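You operate a simulated robot arm through the tools that you are given. There is no shell and no other tool. Be economical: measure what you need, move in short steps, check, and stop when the job is done.

You are at the controls of a simulated two-armed robot. One attempt, no reset.

TASK
Free the stuck spool, grind off the glaze spot and brush kiln wash on the plate's middle.
Fine: hold the plate while you pull; spool on the small white pad; both tools go back. Set down upright: wash brush. A coat counts when it lies all over at full strength: go over it till it gets no stronger. What is to be rubbed or washed off counts as gone when no trace of it is left.

The check looks at the end state, three seconds after you hand in, the way a careful person would. Anything else that was tipped, shoved, dropped, spilled or broken makes it a failure.

THE ROBOT
Two 7-joint arms with two-finger parallel grippers on one trunk, on a base that drives. Base frame: it is fixed to the floor where the robot stands at the start and does not move with it; the origin is under the middle of the robot, x ahead of it, y to its left, z up; the surface under the hand at the start is at about z = 850. Readings come in mm, rad, newtons and seconds.
The left shoulder is at the start at [60, 143, 926], the right one opposite. With the tool pointing down near the work surface each hand reaches from about 300 to 720 mm from the robot's upright axis, wherever it stands, measured 20 degrees to its own side. Places, roughly: kiln wash tray [800, 0, 900]; top of the small white pad [900, 200, 900]. Payload 1.57 kg a hand.
The TCP of each hand is the grasp point between the finger pads, 30 mm short of the fingertips. In the tool frame z runs along the fingers and y along their closing line. Largest opening 110 mm; finger width 24, thickness 12; the body of the gripper, 48 by 112 mm, starts 78 mm behind the TCP.
Orientation is that of the tool frame in the base frame, as [roll, pitch, yaw] about the fixed x, y, z axes, in that order (R = Rz(yaw) Ry(pitch) Rx(roll)). With the fingers straight down and closing along the base's y, the tool's x points along the base's -x, its y along +y and its z along -z.

THE INTERFACE
- The arms move only by the tool arm_command. It takes "left_increments", "right_increments" or both (then of equal length, played together; a hand with none holds still); each is a list of rows, each an object (a shift or turn left out is 0, a gripper value left out holds the last) with "gripper": the closure in counts, from 0 (fully open) to 255 (shut); "xyz": the shift along the tool's x, y, z in mm, a list of three; "angular": the turn, a rotation vector about the tool's x, y, z in degrees, a list of three. In form: [{"gripper": gripper, "xyz": [dx, dy, dz], "angular": [ax, ay, az]}, ...]. A call has 1 to 20 rows; each row shifts and turns the commanded pose from where the row before left it, along the tool's axes as they then stand. Each row takes 0.2 s and may step no farther than 50 mm and 0.15 rad from the row before; otherwise, or with a gripper value out of range, the whole call is refused. A pose out of reach is approached as far as the arm can. The call stops where the force on the tool passes 50 N (or 10 N more than at its start, if that is more) or the arm is blocked; 0.2 s more then pass. Each finger travels about 45 mm/s and halts on what it meets, pressing with about 33 N; the grip force reading is that of the motor and also rises with nothing between the fingers. The clock runs only during rows and for 0.2 s after the last one: add rows that do not move to give the fingers time. It gives the time, the measured TCP pose, the force on the tool (base axes), the opening and the grip force at its end, in the units of the frame above (readings bear some noise), with the torque about the TCP (base axes, N m) and any sound that the robot's microphone picked up.
- Cameras (640 x 400 px; columns grow to the right, rows downward): "scene" is now at [49.4, 5.9, 1540.8]; the picture's right is [0.05, -1.00, 0.00], its down [-0.71, -0.04, -0.71] and it looks along [0.71, 0.04, -0.71] (base axes); focal length 278 px, centre (320, 200). "left" rides on the left gripper at [70, -16, -141] in its tool frame; the picture's right is [0.23, 0.97, 0.00], its down [-0.86, 0.20, -0.48] and it looks along [-0.47, 0.11, 0.88] (tool axes); focal length 222 px, centre (320, 200). "right" rides on the right gripper at [70, 16, -141] in its tool frame; the picture's right is [-0.23, 0.97, 0.00], its down [-0.85, -0.20, -0.48] and it looks along [-0.47, -0.11, 0.88] (tool axes); focal length 222 px, centre (320, 200). There is no depth. A picture from a camera that has moved, and an enlarged one, comes with that camera's place and axes in the base frame and with its lens.
- grab_frame(camera): a new picture of that camera. The clock stands still meanwhile.
- move_column(by): slides the trunk up (or, below 0, down) by that many mm; the arms and the scene camera ride with it, the base frame stays. It gives what a move gives, with no picture.
- steer(legs): drives the robot by 1 to 6 legs, each [ahead, left, turn to the left] in mm, mm and rad, along the robot's own axes; the way and the turn of a leg run together, so that a leg with both is an arc; at most 1500 mm and 3.142 rad a leg. The arms and the cameras ride along, it lands a little off, and it stops where it bumps. It gives what a move gives.
- turn_head(pan, tilt): turns the head with the scene camera to pan (to the left, within 1.501 rad either way) and tilt (down, from -0.506 to 1.204), counted from straight ahead of the robot. It gives what a move gives.
- close_up(camera, box): a new picture of the part [left, top, right, bottom] of that camera's present view, enlarged. The clock stands still meanwhile.
- sign_off(): hands the job in; it is judged then, once.

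Go step by step. Nothing tells you exact positions but the pictures and the camera data: compare them with the known pose of the tool, close in by small moves and look again before you grip or let go. The budget is 120 turns and 100 pictures, counting those below and the enlarged ones. Unless the task says otherwise, let go and move clear before handing in.

The tools are called after "Request:" as name(argument=value, ...) on one line, values as JSON. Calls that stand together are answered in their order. arm_command: Moves the arms, as the interface text tells. Its arguments: {"type":"object","properties":{"left_increments":{"type":"array"},"right_increments":{"type":"array"}},"required":[]} The other tools are called the same way: move_column (by) slides the trunk up or down; steer (legs) drives the base; turn_head (pan, tilt) turns the head that bears the scene camera; grab_frame (camera) takes a picture; close_up (camera, box) takes an enlarged picture of a part of a camera's view; sign_off () hands the job in.

At the start:

```text
t: 0.0
left_tool_pos: [477.7, 251.8, 1076.4]
left_tcp_rot: [-3.141, 0.0, -3.141]
left_contact_force: [0.6, -0.4, 0.6]
left_torque: [-0.02, 0.04, -0.02]
left_opening: 109.6
left_grip_force: 0.0
right_tool_pos: [443.5, -125.4, 1096.9]
right_tcp_rot: [-3.141, -0.001, -3.14]
right_contact_force: [-0.7, -0.6, 0.2]
right_torque: [-0.04, 0.02, -0.03]
right_opening: 109.9
right_grip_force: 0.0
trunk travel left (down, up): [-525.0, 65.0]
robot x, y, heading: [0.8, 0.7, 0.001]
head pan, tilt: [0.052, 0.784]
```

scene: 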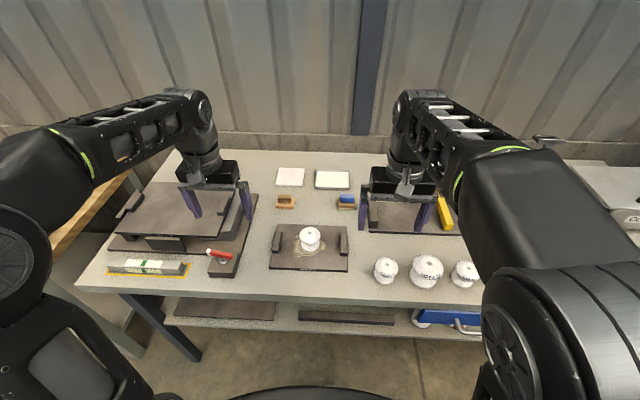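
right: 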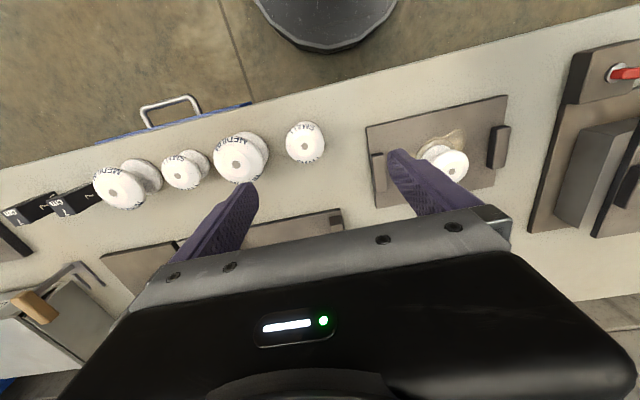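
left: 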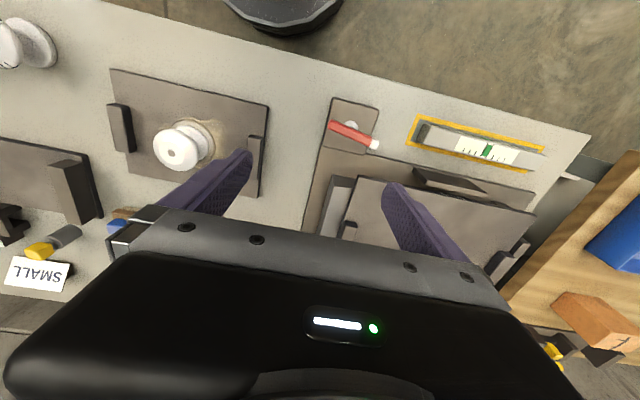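

I see a plate with two lugs and a spool stuck in its middle, with small tools behind it. I'll look closer first.

Request:
close_up(camera="scene", box=[240, 150, 400, 290])

Request:
close_up(camera="scene", box=[340, 150, 500, 290])

Request:
close_up(camera="scene", box=[80, 150, 280, 290])

```text
2.86 times, centred on (320, 220) of scene
camera zoom: at [49.4, 5.9, 1540.8], right [0.05, -1.0, 0.0], down [-0.71, -0.04, -0.71], along [0.71, 0.04, -0.71], focal length 793 px, centre (320, 143)
```

zoom: 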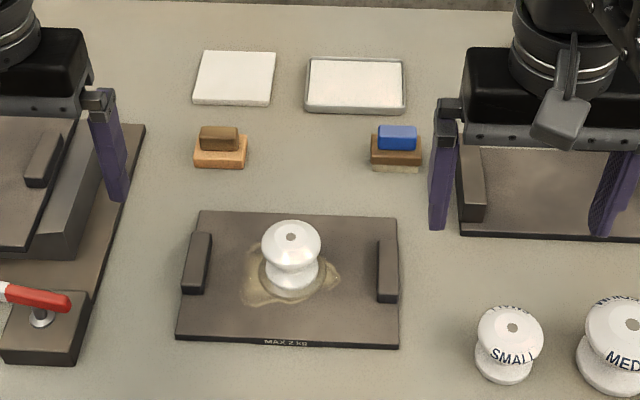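

```text
2.86 times, centred on (420, 220) of scene
camera zoom: at [49.4, 5.9, 1540.8], right [0.05, -1.0, 0.0], down [-0.71, -0.04, -0.71], along [0.71, 0.04, -0.71], focal length 793 px, centre (34, 143)
```

zoom: 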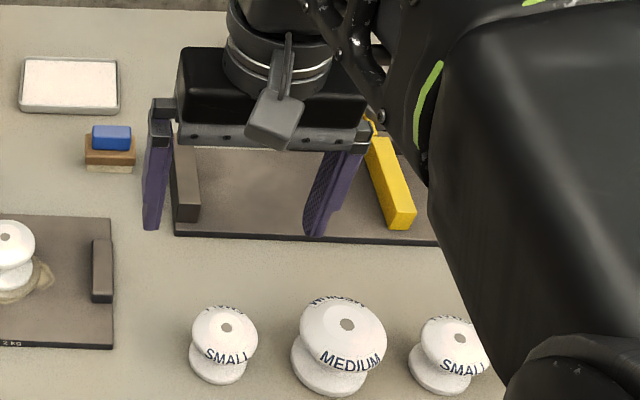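

```text
2.86 times, centred on (180, 220) of scene
camera zoom: at [49.4, 5.9, 1540.8], right [0.05, -1.0, 0.0], down [-0.71, -0.04, -0.71], along [0.71, 0.04, -0.71], focal length 793 px, centre (720, 143)
```

zoom: 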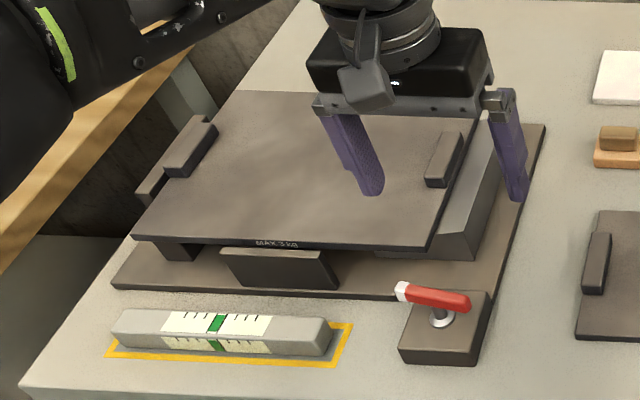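

The spool top sits near (545, 63, 903) and the plate lugs near y=160 and y=-35. I'll turn the left hand to close along x and bring both hands nearer to look.

Request:
arm_command(left_increments=[{"angular": [0, 0, 8.182]}, {"angular": [0, 0, 8.182]}, {"angular": [0, 0, 8.182]}, {"angular": [0, 0, 8.182]}, {"angular": [0, 0, 8.182]}, {"angular": [0, 0, 8.182]}, {"angular": [0, 0, 8.182]}, {"angular": [0, 0, 8.182]}, {"angular": [0, 0, 8.182]}, {"angular": [0, 0, 8.182]}, {"angular": [0, 0, 8.182]}, {"xyz": [-30, 16, 0]}, {"xyz": [-30, 16, 0]}, {"xyz": [-30, 16, 0]}, {"xyz": [-30, 16, 0]}], right_increments=[{}, {}, {}, {}, {}, {}, {"xyz": [-14, 0, 0]}, {"xyz": [-14, 0, 0]}, {"xyz": [-14, 0, 0]}, {"xyz": [-14, 10, 10]}, {"xyz": [-14, 20, 20]}, {"xyz": [-14, 20, 20]}, {"xyz": [0, 20, 20]}, {"xyz": [0, 20, 10]}, {}])

Request:
grab_frame(camera="left")

Request:
grab_frame(camera="right")

Request:
grab_frame(camera="scene")

```text
t: 3.2
left_tool_pos: [540.0, 129.5, 1075.9]
left_tcp_rot: [3.141, -0.002, 1.572]
left_contact_force: [-0.3, -0.5, 0.8]
left_torque: [0.04, -0.01, 0.0]
left_opening: 109.9
left_grip_force: 0.0
right_tool_pos: [527.6, -39.5, 1016.2]
right_tcp_rot: [3.139, 0.0, 3.141]
right_contact_force: [1.1, -1.0, 0.3]
right_torque: [0.04, -0.02, -0.01]
right_opening: 110.0
right_grip_force: 0.2
trunk travel left (down, up): [-525.0, 65.0]
robot x, y, heading: [3.9, 0.5, 0.0]
head pan, tilt: [0.052, 0.784]
```

```text
93 pictures are left
camera left: at [524.3, 199.9, 1217.6], right [0.97, 0.23, 0.0], down [0.2, -0.86, 0.48], along [0.11, -0.46, -0.88], focal length 222 px, centre (320, 200)
```

left: 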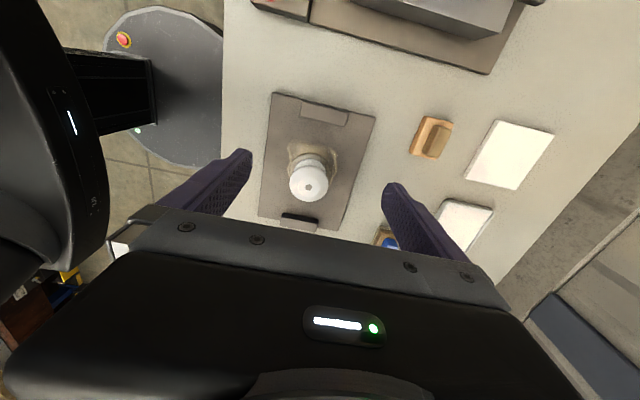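

```text
92 pictures are left
camera right: at [458.2, -22.7, 1157.0], right [0.23, 0.97, 0.0], down [0.85, -0.2, 0.48], along [0.47, -0.11, -0.88], focal length 222 px, centre (320, 200)
```

right: 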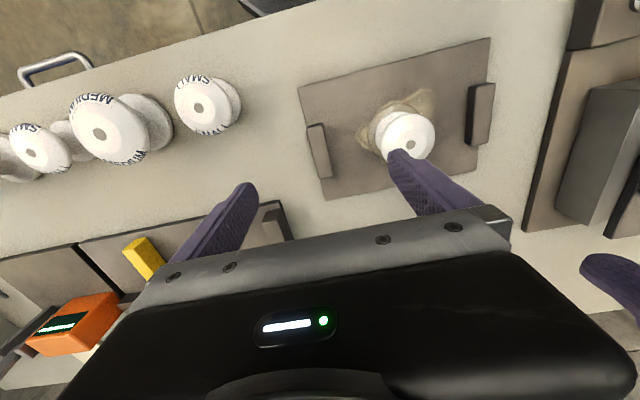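

```text
91 pictures are left
camera scene: at [49.5, 4.2, 1540.8], right [0.05, -1.0, 0.0], down [-0.71, -0.04, -0.71], along [0.71, 0.04, -0.71], focal length 278 px, centre (320, 200)
```

scene: 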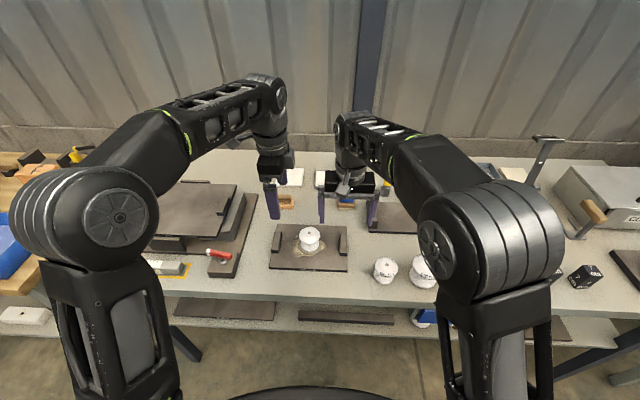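

Request:
close_up(camera="right", box=[280, 30, 520, 210])

Request:
close_up(camera="left", box=[240, 80, 420, 240])

```text
2.22 times, centred on (400, 120) of right
camera zoom: at [458.2, -22.7, 1157.0], right [0.23, 0.97, 0.0], down [0.85, -0.2, 0.48], along [0.47, -0.11, -0.88], focal length 494 px, centre (142, 378)
```

zoom: 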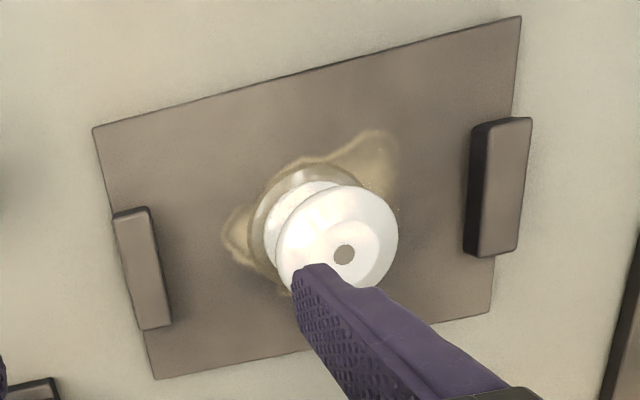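

```text
2.50 times, centred on (330, 160) of left
camera zoom: at [524.3, 199.9, 1217.6], right [0.97, 0.23, 0.0], down [0.2, -0.86, 0.48], along [0.11, -0.46, -0.88], focal length 555 px, centre (295, 300)
```

zoom: 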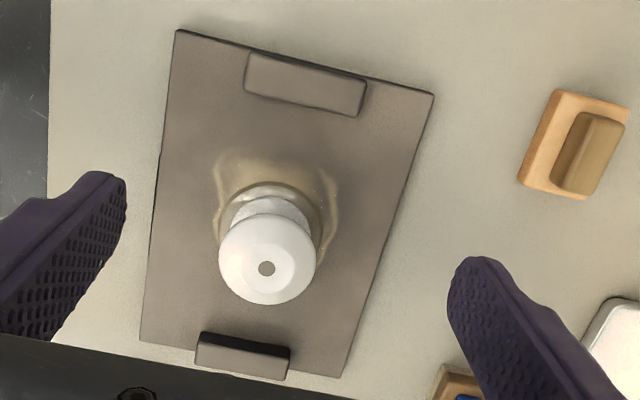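

Plate top is at about z=855, and the right lug (70×19×15 mm) is centred near (540, -39). The right hand goes down on it with the fingers half closed.

Request:
arm_command(right_increments=[{"gripper": 139, "xyz": [-12.4, 0.5, 0]}, {"xyz": [0, 0, 20]}, {"xyz": [0, 0, 20]}, {"xyz": [0, 0, 20]}, {"xyz": [0, 0, 20]}, {"xyz": [0, 0, 20]}, {}])

Request:
grab_frame(camera="right")

Request:
close_up(camera="left", box=[220, 80, 420, 260])

```text
t: 4.8
left_tool_pos: [540.9, 132.7, 1077.4]
left_tcp_rot: [3.14, -0.001, 1.573]
left_contact_force: [-0.4, -0.3, 0.5]
left_torque: [-0.02, 0.02, 0.05]
left_opening: 110.1
left_grip_force: 0.1
right_tool_pos: [541.9, -35.5, 916.4]
right_tcp_rot: [3.141, 0.001, -3.141]
right_contact_force: [-0.3, -1.2, 0.0]
right_torque: [0.02, -0.01, 0.02]
right_opening: 50.1
right_grip_force: 0.0
trunk travel left (down, up): [-525.0, 65.0]
robot x, y, heading: [0.7, -2.7, 0.0]
head pan, tilt: [0.052, 0.784]
```

```text
88 pictures are left
camera right: at [471.6, -18.1, 1056.4], right [0.23, 0.97, 0.0], down [0.85, -0.2, 0.48], along [0.47, -0.11, -0.88], focal length 222 px, centre (320, 200)
```

right: 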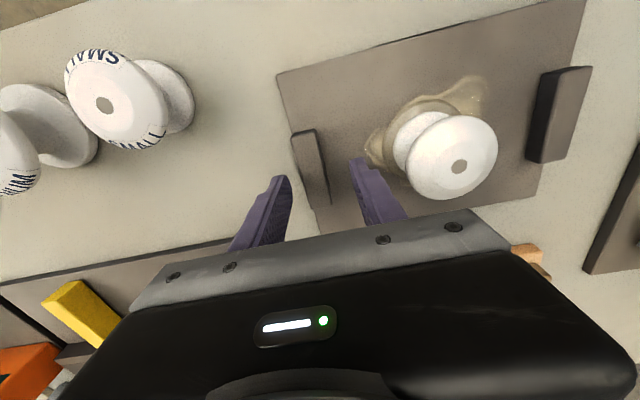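

```text
2.22 times, centred on (320, 170) of left
camera zoom: at [524.2, 201.7, 1217.3], right [0.97, 0.23, 0.0], down [0.2, -0.86, 0.48], along [0.11, -0.47, -0.88], focal length 494 px, centre (320, 267)
```

zoom: 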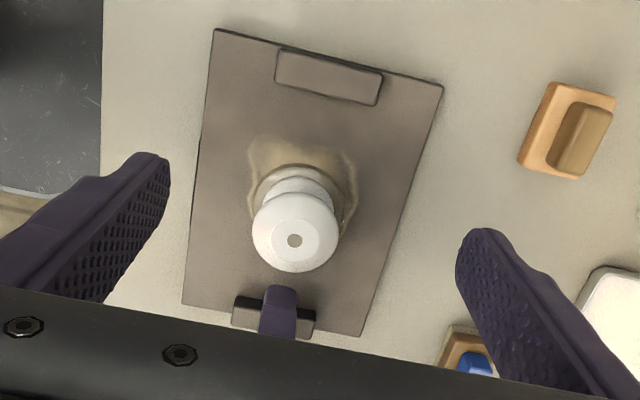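

Request:
arm_command(right_increments=[{"xyz": [0, -5, 0]}, {"xyz": [0, 0, 10]}, {}])

Request:
close_up(camera="right", box=[240, 100, 400, 220])

```text
t: 5.6
left_tool_pos: [540.1, 131.1, 1077.3]
left_tcp_rot: [3.141, 0.0, 1.572]
left_contact_force: [0.2, -0.1, -0.1]
left_torque: [0.0, 0.0, -0.04]
left_opening: 110.0
left_grip_force: 0.1
right_tool_pos: [541.0, -39.6, 906.6]
right_tcp_rot: [-3.141, 0.0, -3.139]
right_contact_force: [-0.7, 0.3, -0.7]
right_torque: [0.01, -0.01, -0.02]
right_opening: 50.1
right_grip_force: 0.2
trunk travel left (down, up): [-525.0, 65.0]
robot x, y, heading: [-0.2, -4.1, 0.001]
head pan, tilt: [0.052, 0.784]
```

```text
3.33 times, centred on (320, 160) of right
camera zoom: at [471.3, -23.2, 1046.8], right [0.23, 0.97, 0.0], down [0.86, -0.2, 0.48], along [0.47, -0.11, -0.88], focal length 740 px, centre (320, 333)
```

zoom: 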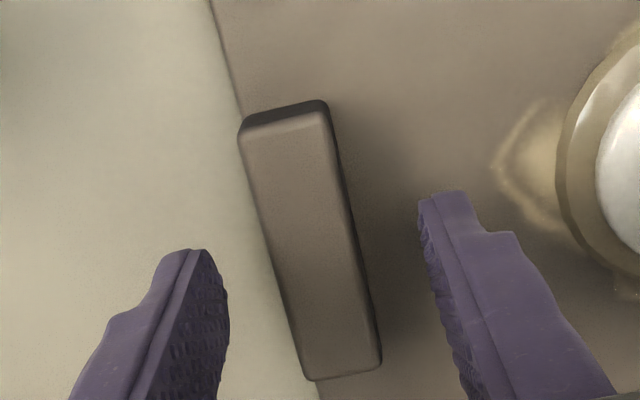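

Request:
arm_command(right_increments=[{"xyz": [0, -3, 0]}, {"xyz": [0, 0, 10]}, {"xyz": [0, 0, 8]}, {}])

Request:
close_up(camera="right", box=[240, 100, 400, 220])

```text
t: 6.6
left_tool_pos: [538.8, 131.3, 1078.2]
left_tcp_rot: [3.14, 0.0, 1.571]
left_contact_force: [0.5, 0.4, -0.3]
left_torque: [0.02, -0.03, -0.02]
left_opening: 110.2
left_grip_force: 0.1
right_tool_pos: [539.9, -41.5, 892.7]
right_tcp_rot: [3.139, 0.006, -3.14]
right_contact_force: [-1.2, -1.7, 26.1]
right_torque: [0.67, 0.33, 0.12]
right_opening: 48.8
right_grip_force: 0.1
trunk travel left (down, up): [-525.0, 65.0]
robot x, y, heading: [0.1, -0.7, 0.0]
head pan, tilt: [0.052, 0.784]
```

```text
3.33 times, centred on (320, 160) of right
camera zoom: at [470.2, -26.2, 1032.1], right [0.23, 0.97, 0.0], down [0.85, -0.2, 0.48], along [0.47, -0.11, -0.88], focal length 740 px, centre (320, 333)
```

zoom: 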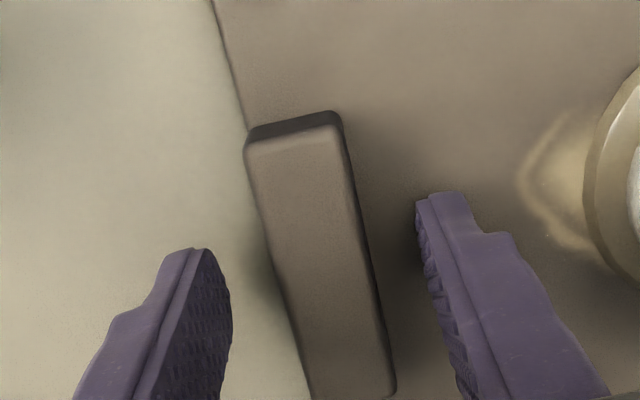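

The fingertip touched the plate, so its top is near z=861. I'll raise slightly and grip the lug.

Request:
arm_command(right_increments=[{"xyz": [0, 0, -4]}, {"xyz": [0, 0, 0]}, {"gripper": 255}, {}, {}, {}])

Request:
grab_frame(camera="right")

```text
t: 8.0
left_tool_pos: [539.8, 133.4, 1077.3]
left_tcp_rot: [-3.141, -0.001, 1.569]
left_contact_force: [0.8, 0.0, 0.1]
left_torque: [0.0, 0.01, 0.02]
left_opening: 109.7
left_grip_force: 0.2
right_tool_pos: [539.0, -42.8, 892.2]
right_tcp_rot: [3.141, -0.003, -3.139]
right_contact_force: [-0.6, 2.1, -0.1]
right_torque: [0.12, 0.52, 0.05]
right_opening: 21.9
right_grip_force: 33.0
trunk travel left (down, up): [-525.0, 65.0]
robot x, y, heading: [0.0, 0.8, 0.005]
head pan, tilt: [0.052, 0.784]
```

```text
84 pictures are left
camera right: at [471.5, -26.2, 1032.8], right [0.23, 0.97, 0.0], down [0.86, -0.2, 0.48], along [0.46, -0.11, -0.88], focal length 222 px, centre (320, 200)
```

right: 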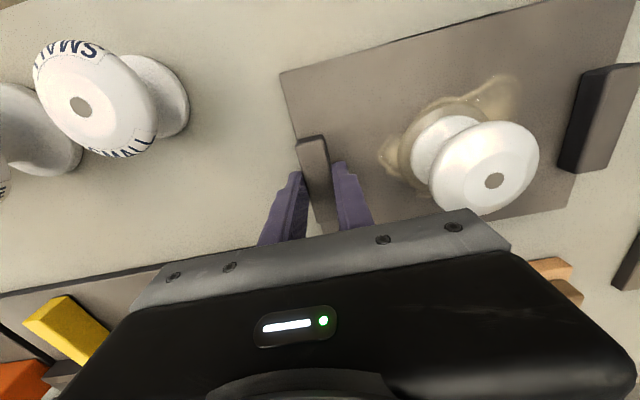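

Lug held. Now the left hand over the spool.

Request:
arm_command(left_increments=[{"xyz": [-25, 0, 0]}, {"xyz": [-25, 0, 0]}, {"xyz": [-24, 1, 0]}, {"xyz": [0, 0, 25]}, {"xyz": [0, 0, 25]}, {"xyz": [0, 0, 25]}, {"xyz": [0, 0, 20]}, {}])

Request:
grab_frame(camera="left")

Request:
grab_frame(camera="scene")

```text
t: 9.8
left_tool_pos: [543.1, 59.2, 981.2]
left_tcp_rot: [-3.141, 0.0, 1.569]
left_contact_force: [0.1, 0.4, 0.4]
left_torque: [-0.02, 0.0, 0.02]
left_opening: 109.8
left_grip_force: 0.0
right_tool_pos: [540.5, -43.4, 891.6]
right_tcp_rot: [3.14, 0.0, -3.139]
right_contact_force: [0.6, -2.3, 0.6]
right_torque: [-0.24, 0.43, 0.13]
right_opening: 22.0
right_grip_force: 32.9
trunk travel left (down, up): [-525.0, 65.0]
robot x, y, heading: [1.4, -1.1, -0.003]
head pan, tilt: [0.052, 0.784]
```

```text
83 pictures are left
camera left: at [526.9, 129.4, 1121.1], right [0.97, 0.23, 0.0], down [0.2, -0.86, 0.48], along [0.11, -0.47, -0.88], focal length 222 px, centre (320, 200)
```

left: 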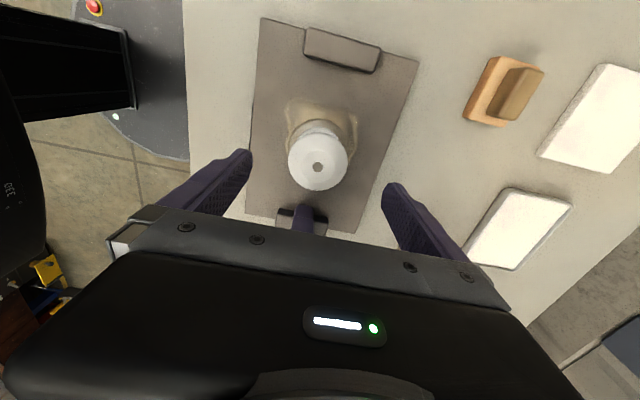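

```text
82 pictures are left
camera scene: at [50.3, 5.6, 1540.7], right [0.05, -1.0, 0.0], down [-0.71, -0.04, -0.71], along [0.71, 0.04, -0.71], focal length 278 px, centre (320, 200)
```

scene: 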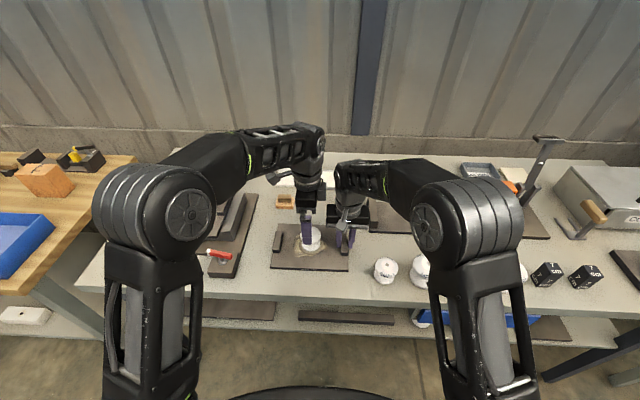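

Request:
arm_command(left_increments=[{"xyz": [-4, -1, 0], "gripper": 40}, {"xyz": [0, 0, 20]}, {"xyz": [0, 0, 20]}, {"xyz": [0, 0, 20]}, {}])

Request:
grab_frame(camera="left")

Request:
close_up(camera="scene", box=[260, 170, 400, 280])

```text
t: 10.8
left_tool_pos: [543.1, 54.1, 935.9]
left_tcp_rot: [3.128, 0.008, 1.57]
left_contact_force: [-3.7, 3.6, 7.7]
left_torque: [-0.6, -0.14, -0.16]
left_opening: 92.7
left_grip_force: 0.0
right_tool_pos: [541.7, -42.4, 891.8]
right_tcp_rot: [-3.141, 0.003, 3.139]
right_contact_force: [-1.8, -0.2, 4.7]
right_torque: [0.15, 0.2, -0.12]
right_opening: 22.0
right_grip_force: 33.1
trunk travel left (down, up): [-525.0, 65.0]
robot x, y, heading: [0.7, -1.5, -0.004]
head pan, tilt: [0.052, 0.784]
stopped in row 5 (left hand): the force on the tool passed its limit at 74 N (the readings are from after the stop); the commanded pose is now the measured one
```

```text
81 pictures are left
camera left: at [524.0, 125.9, 1075.5], right [0.97, 0.23, 0.01], down [0.19, -0.85, 0.49], along [0.12, -0.47, -0.87], focal length 222 px, centre (320, 200)
```

left: 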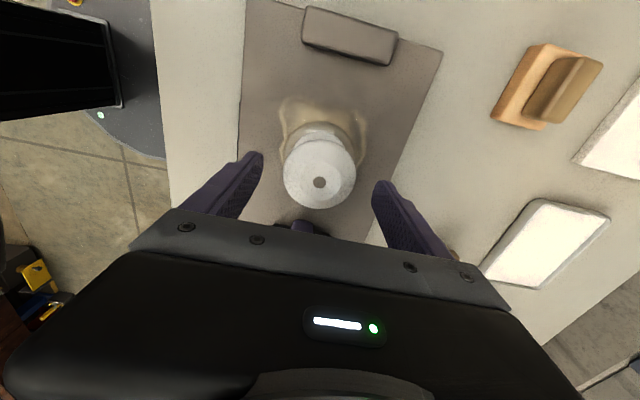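

```text
3.64 times, centred on (330, 225) of scene
camera zoom: at [47.9, 6.0, 1541.2], right [0.05, -1.0, 0.0], down [-0.7, -0.04, -0.71], along [0.71, 0.04, -0.71], focal length 1010 px, centre (284, 109)
```

zoom: 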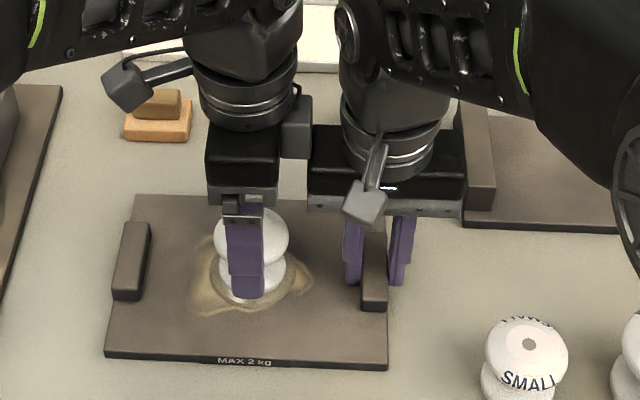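

The left hand's side box met the right gripper. I'll back the left hand off, and regrip the lug along its length with the right hand leaned outward.

Request:
arm_command(left_increments=[{"xyz": [0, 0, -30]}, {"xyz": [0, 0, -30]}, {"xyz": [0, 0, -30]}, {}, {}, {}, {}, {}, {}, {}, {}, {}, {}, {}, {}, {}, {}, {}], right_increments=[{}, {}, {"gripper": 120}, {}, {}, {"xyz": [0, 0, -20]}, {"xyz": [0, -20, -40]}, {"angular": [0, 0, -8.182], "gripper": 0}, {"angular": [0, 0, -8.182]}, {"angular": [0, 0, -8.182]}, {"angular": [0, 0, -8.182]}, {"angular": [0, 0, -8.182]}, {"angular": [0, 0, -8.182]}, {"angular": [0, 0, -8.182]}, {"angular": [0, 0, -8.182]}, {"angular": [0, 0, -8.182]}, {"angular": [0, 0, -8.182]}, {"angular": [0, 0, -8.182]}])

Request:
arm_command(right_increments=[{"angular": [0, -8.4, 0]}, {"angular": [0, -8.4, 0]}, {"angular": [0, -8.2, 0]}, {}])

Request:
grab_frame(camera="right")

```text
t: 14.6
left_tool_pos: [540.8, 54.9, 1026.1]
left_tcp_rot: [3.132, 0.005, 1.57]
left_contact_force: [-0.3, 0.0, -0.1]
left_torque: [0.01, 0.01, 0.0]
left_opening: 92.5
left_grip_force: 0.1
right_tool_pos: [541.7, -64.4, 951.0]
right_tcp_rot: [-3.141, -0.002, -1.572]
right_contact_force: [0.2, -0.1, 0.3]
right_torque: [0.0, -0.01, 0.01]
right_opening: 110.2
right_grip_force: 0.1
trunk travel left (down, up): [-525.0, 65.0]
robot x, y, heading: [-1.2, 3.2, 0.002]
head pan, tilt: [0.052, 0.784]
```

```text
t: 15.6
left_tool_pos: [541.3, 55.4, 1025.8]
left_tcp_rot: [3.13, 0.008, 1.571]
left_contact_force: [0.9, -0.1, 0.5]
left_torque: [0.03, 0.0, 0.0]
left_opening: 92.8
left_grip_force: 0.0
right_tool_pos: [540.9, -62.9, 951.0]
right_tcp_rot: [-3.139, 0.436, -1.573]
right_contact_force: [-0.5, 0.3, -1.2]
right_torque: [0.0, 0.0, 0.01]
right_opening: 110.2
right_grip_force: 0.1
trunk travel left (down, up): [-525.0, 65.0]
robot x, y, heading: [-0.2, -2.6, -0.003]
head pan, tilt: [0.052, 0.784]
```

```text
79 pictures are left
camera right: at [525.1, -186.1, 1048.8], right [-0.97, 0.21, 0.09], down [0.2, 0.57, 0.8], along [0.11, 0.79, -0.6], focal length 222 px, centre (320, 200)
```

right: 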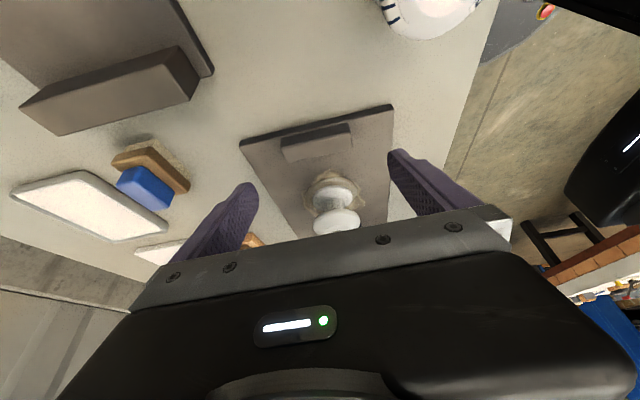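

Request:
arm_command(right_increments=[{"xyz": [5, 0, 16]}, {"xyz": [5, 0, 16]}, {"xyz": [1.5, 0, 6]}, {}])

Request:
grab_frame(camera="right")

Request:
close_up(camera="left", box=[220, 80, 420, 240])

```text
t: 16.6
left_tool_pos: [541.3, 54.5, 1025.4]
left_tcp_rot: [3.131, 0.007, 1.57]
left_contact_force: [0.8, 0.1, 0.5]
left_torque: [-0.04, 0.0, -0.06]
left_opening: 92.9
left_grip_force: 0.1
right_tool_pos: [543.3, -59.7, 911.0]
right_tcp_rot: [-3.141, 0.436, -1.572]
right_contact_force: [0.6, -0.3, -0.5]
right_torque: [0.0, -0.02, -0.01]
right_opening: 110.0
right_grip_force: 0.1
trunk travel left (down, up): [-525.0, 65.0]
robot x, y, heading: [2.0, 1.5, 0.007]
head pan, tilt: [0.052, 0.784]
```

```text
78 pictures are left
camera right: at [525.4, -181.6, 1009.5], right [-0.97, 0.21, 0.09], down [0.2, 0.57, 0.79], along [0.11, 0.79, -0.6], focal length 222 px, centre (320, 200)
```

right: 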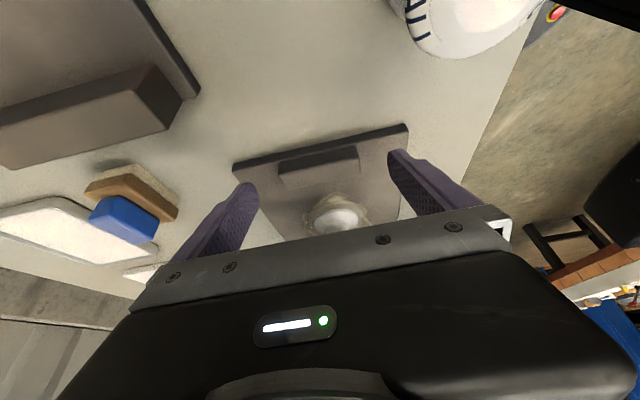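

```text
2.50 times, centred on (320, 160) of left
camera zoom: at [523.4, 126.0, 1165.4], right [0.97, 0.23, 0.01], down [0.19, -0.85, 0.49], along [0.12, -0.47, -0.87], focal length 555 px, centre (320, 300)
```

zoom: 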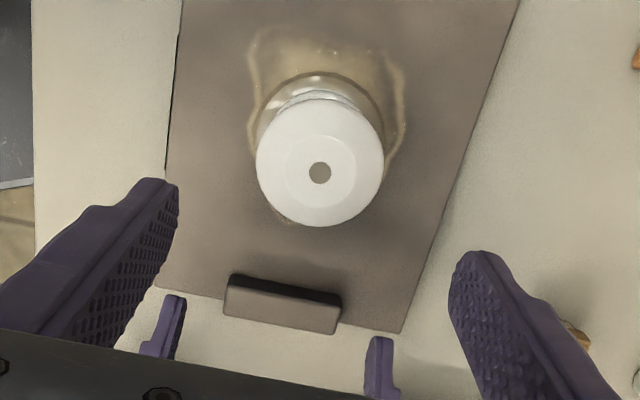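

Request:
arm_command(right_increments=[{"xyz": [1, 0, 7]}, {"xyz": [1, 0, 8]}, {"gripper": 255}, {}, {}, {}, {}])

Request:
close_up(camera="left", box=[220, 80, 420, 240])

Request:
grab_frame(camera="right")

```text
t: 18.2
left_tool_pos: [540.9, 53.4, 1025.4]
left_tcp_rot: [3.13, 0.007, 1.571]
left_contact_force: [-0.4, 0.6, 0.4]
left_torque: [-0.01, 0.01, 0.01]
left_opening: 92.8
left_grip_force: 0.0
right_tool_pos: [540.6, -53.6, 896.9]
right_tcp_rot: [-3.141, 0.434, -1.573]
right_contact_force: [-1.2, 0.6, 0.0]
right_torque: [0.01, 0.18, 0.11]
right_opening: 69.9
right_grip_force: 32.9
trunk travel left (down, up): [-525.0, 65.0]
robot x, y, heading: [-1.2, -2.5, 0.004]
head pan, tilt: [0.052, 0.784]
```

```text
2.50 times, centred on (320, 160) of left
camera zoom: at [523.3, 126.1, 1165.4], right [0.97, 0.23, 0.01], down [0.19, -0.85, 0.49], along [0.12, -0.47, -0.87], focal length 555 px, centre (320, 300)
```

zoom: 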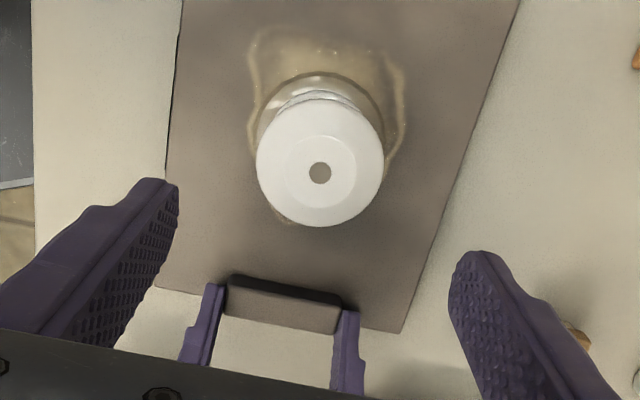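

```text
75 pictures are left
camera right: at [525.4, -176.8, 995.2], right [-0.97, 0.21, 0.09], down [0.2, 0.57, 0.79], along [0.11, 0.79, -0.6], focal length 222 px, centre (320, 200)
```

right: 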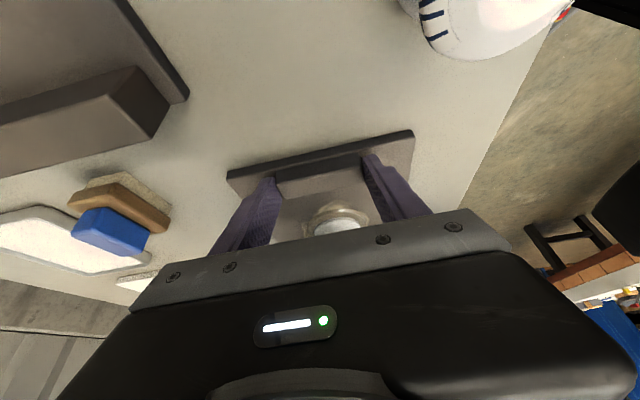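

Request:
arm_command(left_increments=[{"xyz": [1.5, 1.5, 20]}, {"xyz": [0, 0, 20]}, {"xyz": [0, 0, 20]}, {"xyz": [0, 0, 20]}, {"xyz": [0, 0, 20]}, {}])

Request:
grab_frame(camera="left")

Request:
close_up(camera="scene", box=[260, 170, 400, 280])

```text
t: 19.6
left_tool_pos: [542.3, 56.0, 923.7]
left_tcp_rot: [3.131, 0.006, 1.571]
left_contact_force: [0.3, 0.1, -0.3]
left_torque: [-0.01, 0.02, -0.03]
left_opening: 92.8
left_grip_force: 0.1
right_tool_pos: [540.7, -53.8, 896.8]
right_tcp_rot: [-3.139, 0.434, -1.573]
right_contact_force: [-1.8, -0.1, 0.1]
right_torque: [0.06, 0.46, 0.59]
right_opening: 69.7
right_grip_force: 33.3
trunk travel left (down, up): [-525.0, 65.0]
robot x, y, heading: [1.4, -0.3, 0.004]
head pan, tilt: [0.052, 0.784]
```

```text
74 pictures are left
camera left: at [526.1, 127.8, 1063.8], right [0.97, 0.23, 0.01], down [0.19, -0.85, 0.49], along [0.12, -0.47, -0.87], focal length 222 px, centre (320, 200)
```

left: 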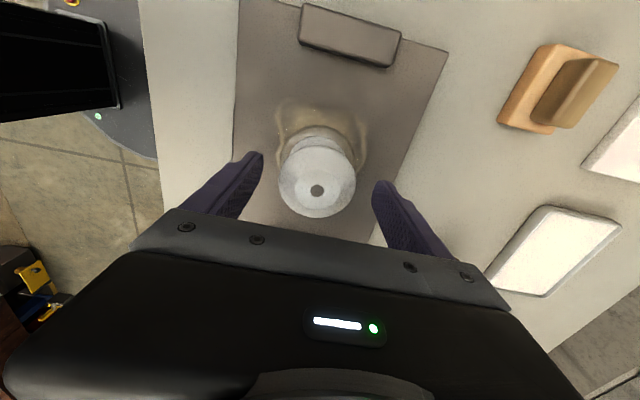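

```text
3.64 times, centred on (330, 225) of scene
camera zoom: at [49.7, 6.0, 1540.7], right [0.05, -1.0, 0.0], down [-0.71, -0.04, -0.71], along [0.71, 0.04, -0.71], focal length 1010 px, centre (284, 109)
```

zoom: 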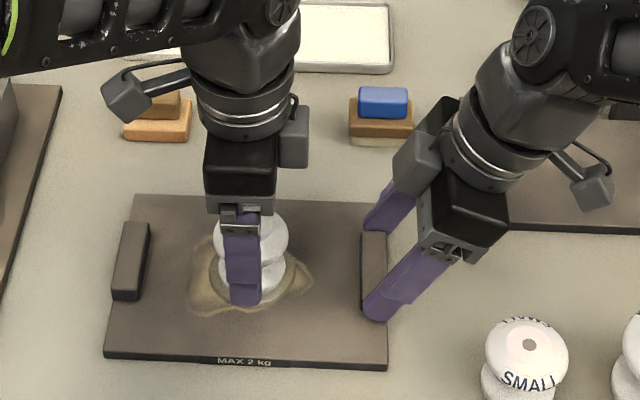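

Request:
arm_command(left_increments=[{"xyz": [0, 0, 12]}, {"xyz": [0, 0, 11]}, {"gripper": 255}, {}, {}, {}, {}])

Request:
close_up(camera="scene", box=[260, 170, 400, 280])

```text
t: 21.2
left_tool_pos: [545.5, 55.3, 901.0]
left_tcp_rot: [3.131, 0.007, 1.569]
left_contact_force: [0.9, 0.7, 0.9]
left_torque: [-0.03, 0.0, 0.03]
left_opening: 59.0
left_grip_force: 33.1
right_tool_pos: [543.8, -56.1, 897.5]
right_tcp_rot: [-3.139, 0.435, -1.574]
right_contact_force: [2.9, -0.7, 0.4]
right_torque: [0.2, -0.05, -0.58]
right_opening: 70.0
right_grip_force: 33.1
trunk travel left (down, up): [-525.0, 65.0]
robot x, y, heading: [-0.2, -3.5, -0.0]
head pan, tilt: [0.052, 0.784]
heard: snap
```

```text
3.64 times, centred on (330, 225) of scene
camera zoom: at [50.6, 5.9, 1540.7], right [0.05, -1.0, 0.0], down [-0.71, -0.04, -0.71], along [0.71, 0.04, -0.71], focal length 1010 px, centre (284, 109)
```

zoom: 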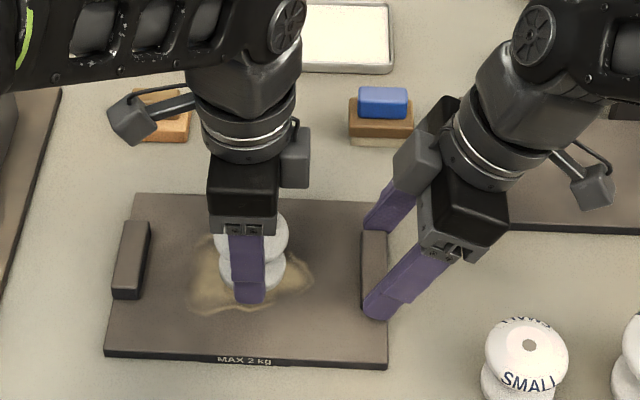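

A snap: the bond likely gave way as the fingers closed. I'll lift gently.

Request:
arm_command(left_increments=[{"xyz": [0, 0, -3]}, {"xyz": [0, 0, -4]}, {"xyz": [0, 0, -8]}, {"xyz": [0, 0, -15]}, {"xyz": [0, 0, -20]}, {"xyz": [0, 0, -30]}, {}])

Request:
grab_frame(camera="scene")

Request:
grab_frame(camera="right")

```text
t: 22.8
left_tool_pos: [543.4, 56.0, 981.6]
left_tcp_rot: [3.131, 0.008, 1.572]
left_contact_force: [-0.1, 0.3, -2.8]
left_torque: [0.03, 0.01, 0.0]
left_opening: 59.2
left_grip_force: 32.8
right_tool_pos: [543.0, -54.2, 898.4]
right_tcp_rot: [-3.14, 0.435, -1.571]
right_contact_force: [1.4, -1.1, -0.2]
right_torque: [-0.1, -0.73, -0.47]
right_opening: 69.6
right_grip_force: 33.4
trunk travel left (down, up): [-525.0, 65.0]
robot x, y, heading: [-3.1, -1.4, -0.003]
head pan, tilt: [0.052, 0.784]
```

```text
71 pictures are left
camera scene: at [49.9, 5.9, 1540.8], right [0.05, -1.0, 0.0], down [-0.71, -0.04, -0.71], along [0.71, 0.04, -0.71], focal length 278 px, centre (320, 200)
```

scene: 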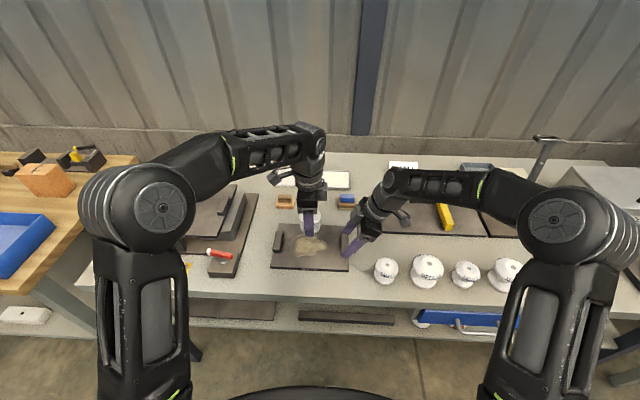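

```text
70 pictures are left
camera right: at [525.7, -176.9, 995.2], right [-0.97, 0.21, 0.09], down [0.2, 0.57, 0.79], along [0.11, 0.79, -0.6], focal length 222 px, centre (320, 200)
```

right: 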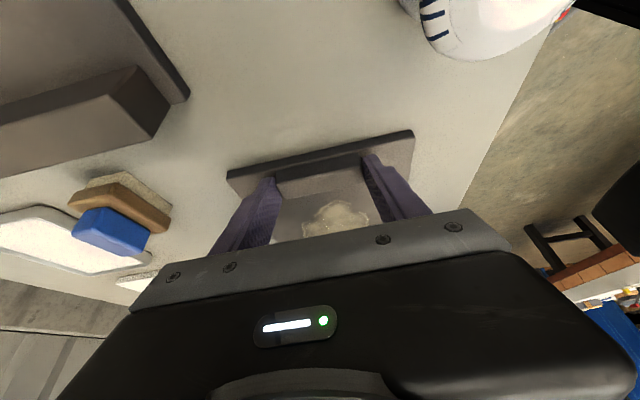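

The spool is free and in the left hand. I'll release the lug, lift the right hand clear, raise the left, and look down at the base clearance.

Request:
arm_command(right_increments=[{"gripper": 100}, {}, {}, {"xyz": [0, 0, -20]}, {"xyz": [0, 0, -40]}, {"xyz": [0, 0, -40]}, {"angular": [0, 8.4, 0]}, {"angular": [0, 8.4, 0]}, {"angular": [0, 8.2, 0]}, {}], left_increments=[{}, {}, {}, {"xyz": [0, 0, -20]}, {"xyz": [0, 0, -20]}, {}, {}, {}, {}, {}])

Request:
turn_head(pan=0.05, tilt=1.2)

Request:
grab_frame(camera="scene")

```text
t: 25.0
left_tool_pos: [542.0, 56.0, 1021.5]
left_tcp_rot: [3.13, 0.006, 1.57]
left_contact_force: [0.2, -0.4, -2.7]
left_torque: [0.03, 0.01, 0.0]
left_opening: 58.8
left_grip_force: 32.9
right_tool_pos: [541.7, -96.5, 988.0]
right_tcp_rot: [-3.14, -0.003, -1.576]
right_contact_force: [0.2, -0.5, 0.8]
right_torque: [0.06, -0.01, 0.02]
right_opening: 66.9
right_grip_force: 0.1
trunk travel left (down, up): [-525.0, 65.0]
robot x, y, heading: [4.3, -0.0, 0.001]
head pan, tilt: [0.052, 0.784]
```

```text
t: 25.9
left_tool_pos: [543.1, 56.4, 1020.2]
left_tcp_rot: [3.133, 0.008, 1.57]
left_contact_force: [0.2, 1.0, -1.3]
left_torque: [0.0, -0.01, 0.02]
left_opening: 59.0
left_grip_force: 33.7
right_tool_pos: [541.1, -94.6, 988.1]
right_tcp_rot: [-3.139, -0.001, -1.575]
right_contact_force: [-0.1, -0.3, -0.3]
right_torque: [0.02, -0.01, -0.01]
right_opening: 67.0
right_grip_force: 0.0
trunk travel left (down, up): [-525.0, 65.0]
robot x, y, heading: [-1.0, -2.1, 0.005]
head pan, tilt: [0.051, 1.201]
```

```text
69 pictures are left
camera scene: at [24.4, 4.7, 1511.8], right [0.05, -1.0, 0.0], down [-0.93, -0.05, -0.36], along [0.36, 0.02, -0.93], focal length 278 px, centre (320, 200)
```

scene: 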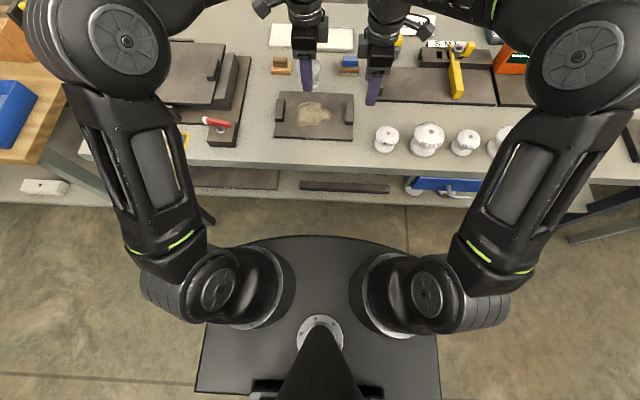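

The base has roughly 140 mm to the shelf edge. I'll drive ahead 100 mm and look again.

Request:
steer(legs=[[100, 0, 0]])

Request:
grab_frame(camera="scene")

```text
t: 27.0
left_tool_pos: [643.1, 56.6, 1020.4]
left_tcp_rot: [3.134, 0.008, 1.572]
left_contact_force: [0.1, 0.7, -2.2]
left_torque: [0.02, 0.04, 0.05]
left_opening: 59.3
left_grip_force: 33.4
right_tool_pos: [642.0, -94.9, 986.6]
right_tcp_rot: [3.141, -0.003, -1.575]
right_contact_force: [-0.2, 0.4, -0.3]
right_torque: [0.01, 0.04, -0.05]
right_opening: 67.2
right_grip_force: 0.0
trunk travel left (down, up): [-525.0, 65.0]
robot x, y, heading: [99.8, -0.2, 0.002]
head pan, tilt: [0.051, 1.201]
```

```text
68 pictures are left
camera scene: at [126.0, 4.7, 1511.7], right [0.05, -1.0, 0.0], down [-0.93, -0.05, -0.36], along [0.36, 0.02, -0.93], focal length 278 px, centre (320, 200)
```

scene: 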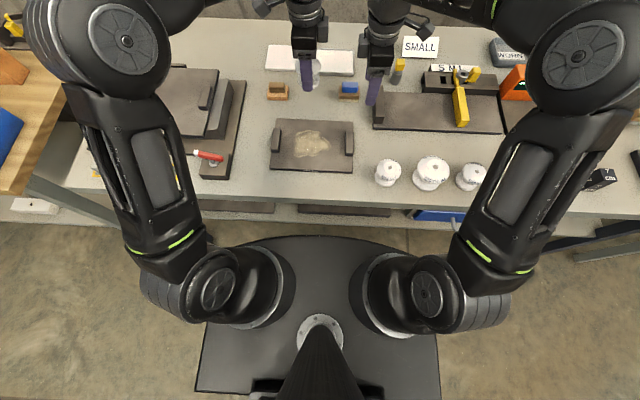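

Request:
steer(legs=[[35, 0, 0]])

Request:
grab_frame(camera="scene")

Request:
grab_frame(camera="left")

```text
t: 27.9
left_tool_pos: [678.1, 58.6, 1019.7]
left_tcp_rot: [3.132, 0.008, 1.57]
left_contact_force: [1.5, -1.1, -2.5]
left_torque: [0.02, 0.01, 0.01]
left_opening: 59.1
left_grip_force: 33.1
right_tool_pos: [677.3, -96.3, 985.2]
right_tcp_rot: [-3.14, -0.003, -1.574]
right_contact_force: [0.5, -0.1, -0.6]
right_torque: [0.05, 0.06, -0.03]
right_opening: 66.9
right_grip_force: 0.0
trunk travel left (down, up): [-525.0, 65.0]
robot x, y, heading: [134.6, 3.6, 0.002]
head pan, tilt: [0.051, 1.201]
```

```text
67 pictures are left
camera scene: at [161.1, 4.7, 1511.7], right [0.05, -1.0, 0.0], down [-0.93, -0.05, -0.36], along [0.36, 0.02, -0.93], focal length 278 px, centre (320, 200)
```

scene: 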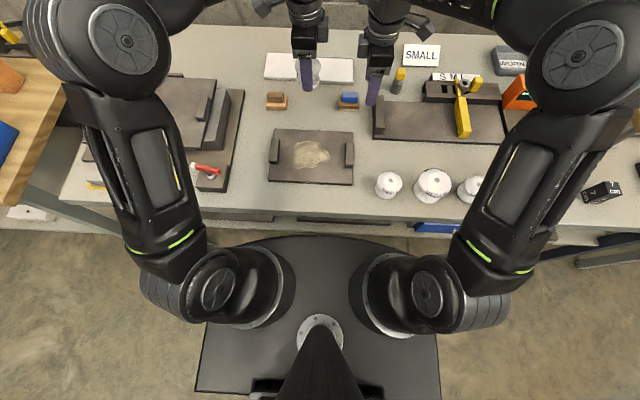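

```text
66 pictures are left
camera left: at [661.2, 128.6, 1159.5], right [0.97, 0.23, 0.01], down [0.2, -0.85, 0.49], along [0.12, -0.47, -0.87], focal length 222 px, centre (320, 200)
```

left: 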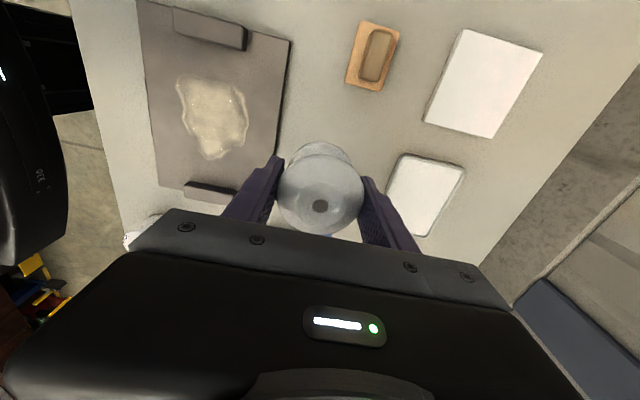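

Request:
arm_command(left_increments=[{"xyz": [21, 34, 0]}, {"xyz": [21, 34, 0]}, {"xyz": [21, 35, 0]}, {"xyz": [21, 35, 0]}, {"xyz": [22, 35, 0]}, {}, {"xyz": [0, 0, 20]}, {"xyz": [0, 0, 20]}, {"xyz": [0, 0, 20]}, {"xyz": [0, 0, 20]}, {}])

Request:
grab_frame(camera="left")

Request:
turn_head(pan=0.15, tilt=0.75)

Request:
grab_frame(camera="scene")

```text
t: 30.3
left_tool_pos: [762.9, 108.4, 940.3]
left_tcp_rot: [3.131, 0.006, 1.571]
left_contact_force: [-1.0, -0.5, -1.8]
left_torque: [0.06, -0.02, -0.03]
left_opening: 59.2
left_grip_force: 33.1
left hand out of reach, approached as far as the arm can: row 3, 4, 5
right_tool_pos: [675.5, -95.9, 988.3]
right_tcp_rot: [-3.14, -0.001, -1.575]
right_contact_force: [-0.1, 0.1, -1.0]
right_torque: [-0.01, 0.05, 0.04]
right_opening: 66.8
right_grip_force: 0.1
trunk travel left (down, up): [-525.0, 65.0]
robot x, y, heading: [133.4, 0.8, 0.002]
head pan, tilt: [0.051, 1.201]
```

```text
65 pictures are left
camera left: at [745.3, 179.0, 1081.6], right [0.97, 0.23, 0.01], down [0.2, -0.85, 0.49], along [0.12, -0.47, -0.87], focal length 222 px, centre (320, 200)
```

left: 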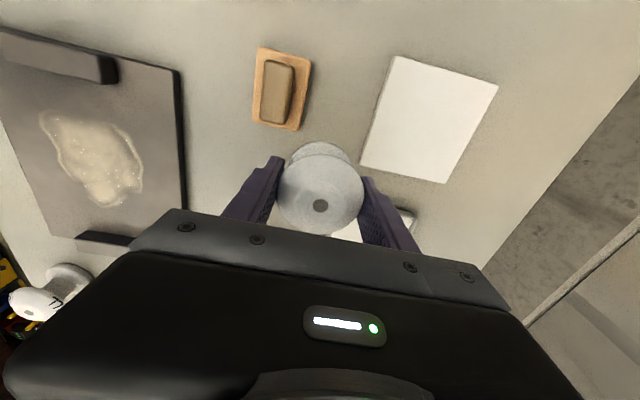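

```text
t: 31.2
left_tool_pos: [763.2, 107.6, 942.3]
left_tcp_rot: [3.13, 0.007, 1.57]
left_contact_force: [0.5, -0.2, -1.7]
left_torque: [0.0, -0.06, 0.03]
left_opening: 59.1
left_grip_force: 33.4
right_tool_pos: [675.7, -94.8, 988.8]
right_tcp_rot: [-3.139, -0.002, -1.575]
right_contact_force: [0.5, -1.0, 0.6]
right_torque: [0.01, 0.01, 0.0]
right_opening: 66.9
right_grip_force: 0.1
trunk travel left (down, up): [-525.0, 65.0]
robot x, y, heading: [133.6, 1.9, 0.002]
head pan, tilt: [0.15, 0.75]
```

```text
64 pictures are left
camera scene: at [184.8, 14.4, 1543.4], right [0.15, -0.99, 0.0], down [-0.68, -0.1, -0.73], along [0.72, 0.11, -0.68], focal length 278 px, centre (320, 200)
```

scene: 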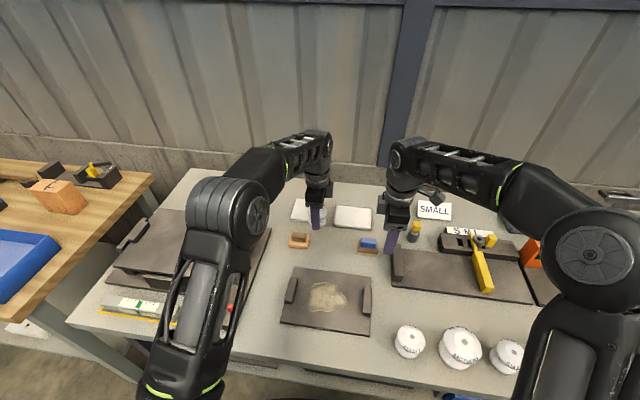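

The reach fell short at that height. Raising the trunk and working lower should gain reach.

Request:
move_column(by=65)

Request:
arm_command(left_increments=[{"xyz": [0, 0, 30]}, {"xyz": [0, 0, 35]}, {"xyz": [14, 22, 0]}, {"xyz": [14, 22, 0]}, {"xyz": [14, 22, 0]}, {"xyz": [15, 22, 0]}, {}])

Request:
grab_frame(camera="left")

```text
t: 32.2
left_tool_pos: [762.3, 107.1, 1006.9]
left_tcp_rot: [3.134, 0.007, 1.571]
left_contact_force: [0.2, 0.9, -2.0]
left_torque: [-0.01, 0.02, 0.0]
left_opening: 59.1
left_grip_force: 33.3
right_tool_pos: [675.9, -94.8, 1052.5]
right_tcp_rot: [-3.14, -0.001, -1.572]
right_contact_force: [0.3, -0.1, 0.3]
right_torque: [0.01, -0.01, 0.01]
right_opening: 66.6
right_grip_force: 0.1
trunk travel left (down, up): [-590.0, 0.0]
robot x, y, heading: [133.8, 3.2, -0.001]
head pan, tilt: [0.15, 0.75]
```

```text
t: 33.8
left_tool_pos: [838.4, 155.2, 943.3]
left_tcp_rot: [3.131, 0.008, 1.571]
left_contact_force: [0.7, 1.7, -2.9]
left_torque: [0.01, -0.01, 0.0]
left_opening: 59.2
left_grip_force: 33.5
left hand out of reach, approached as far as the arm can: row 6
right_tool_pos: [674.5, -95.3, 1052.3]
right_tcp_rot: [-3.139, -0.001, -1.573]
right_contact_force: [-0.2, -1.1, -0.3]
right_torque: [-0.01, 0.02, 0.05]
right_opening: 67.0
right_grip_force: 0.1
trunk travel left (down, up): [-590.0, 0.0]
robot x, y, heading: [135.4, -1.0, -0.002]
head pan, tilt: [0.15, 0.75]
```

```text
63 pictures are left
camera left: at [819.9, 227.1, 1083.2], right [0.97, 0.23, 0.01], down [0.19, -0.85, 0.49], along [0.12, -0.47, -0.87], focal length 222 px, centre (320, 200)
```

left: 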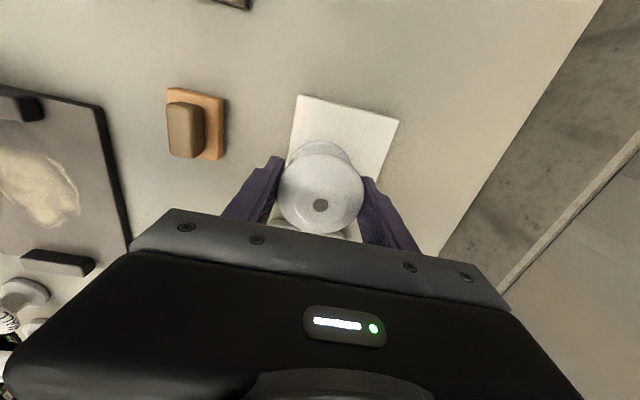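

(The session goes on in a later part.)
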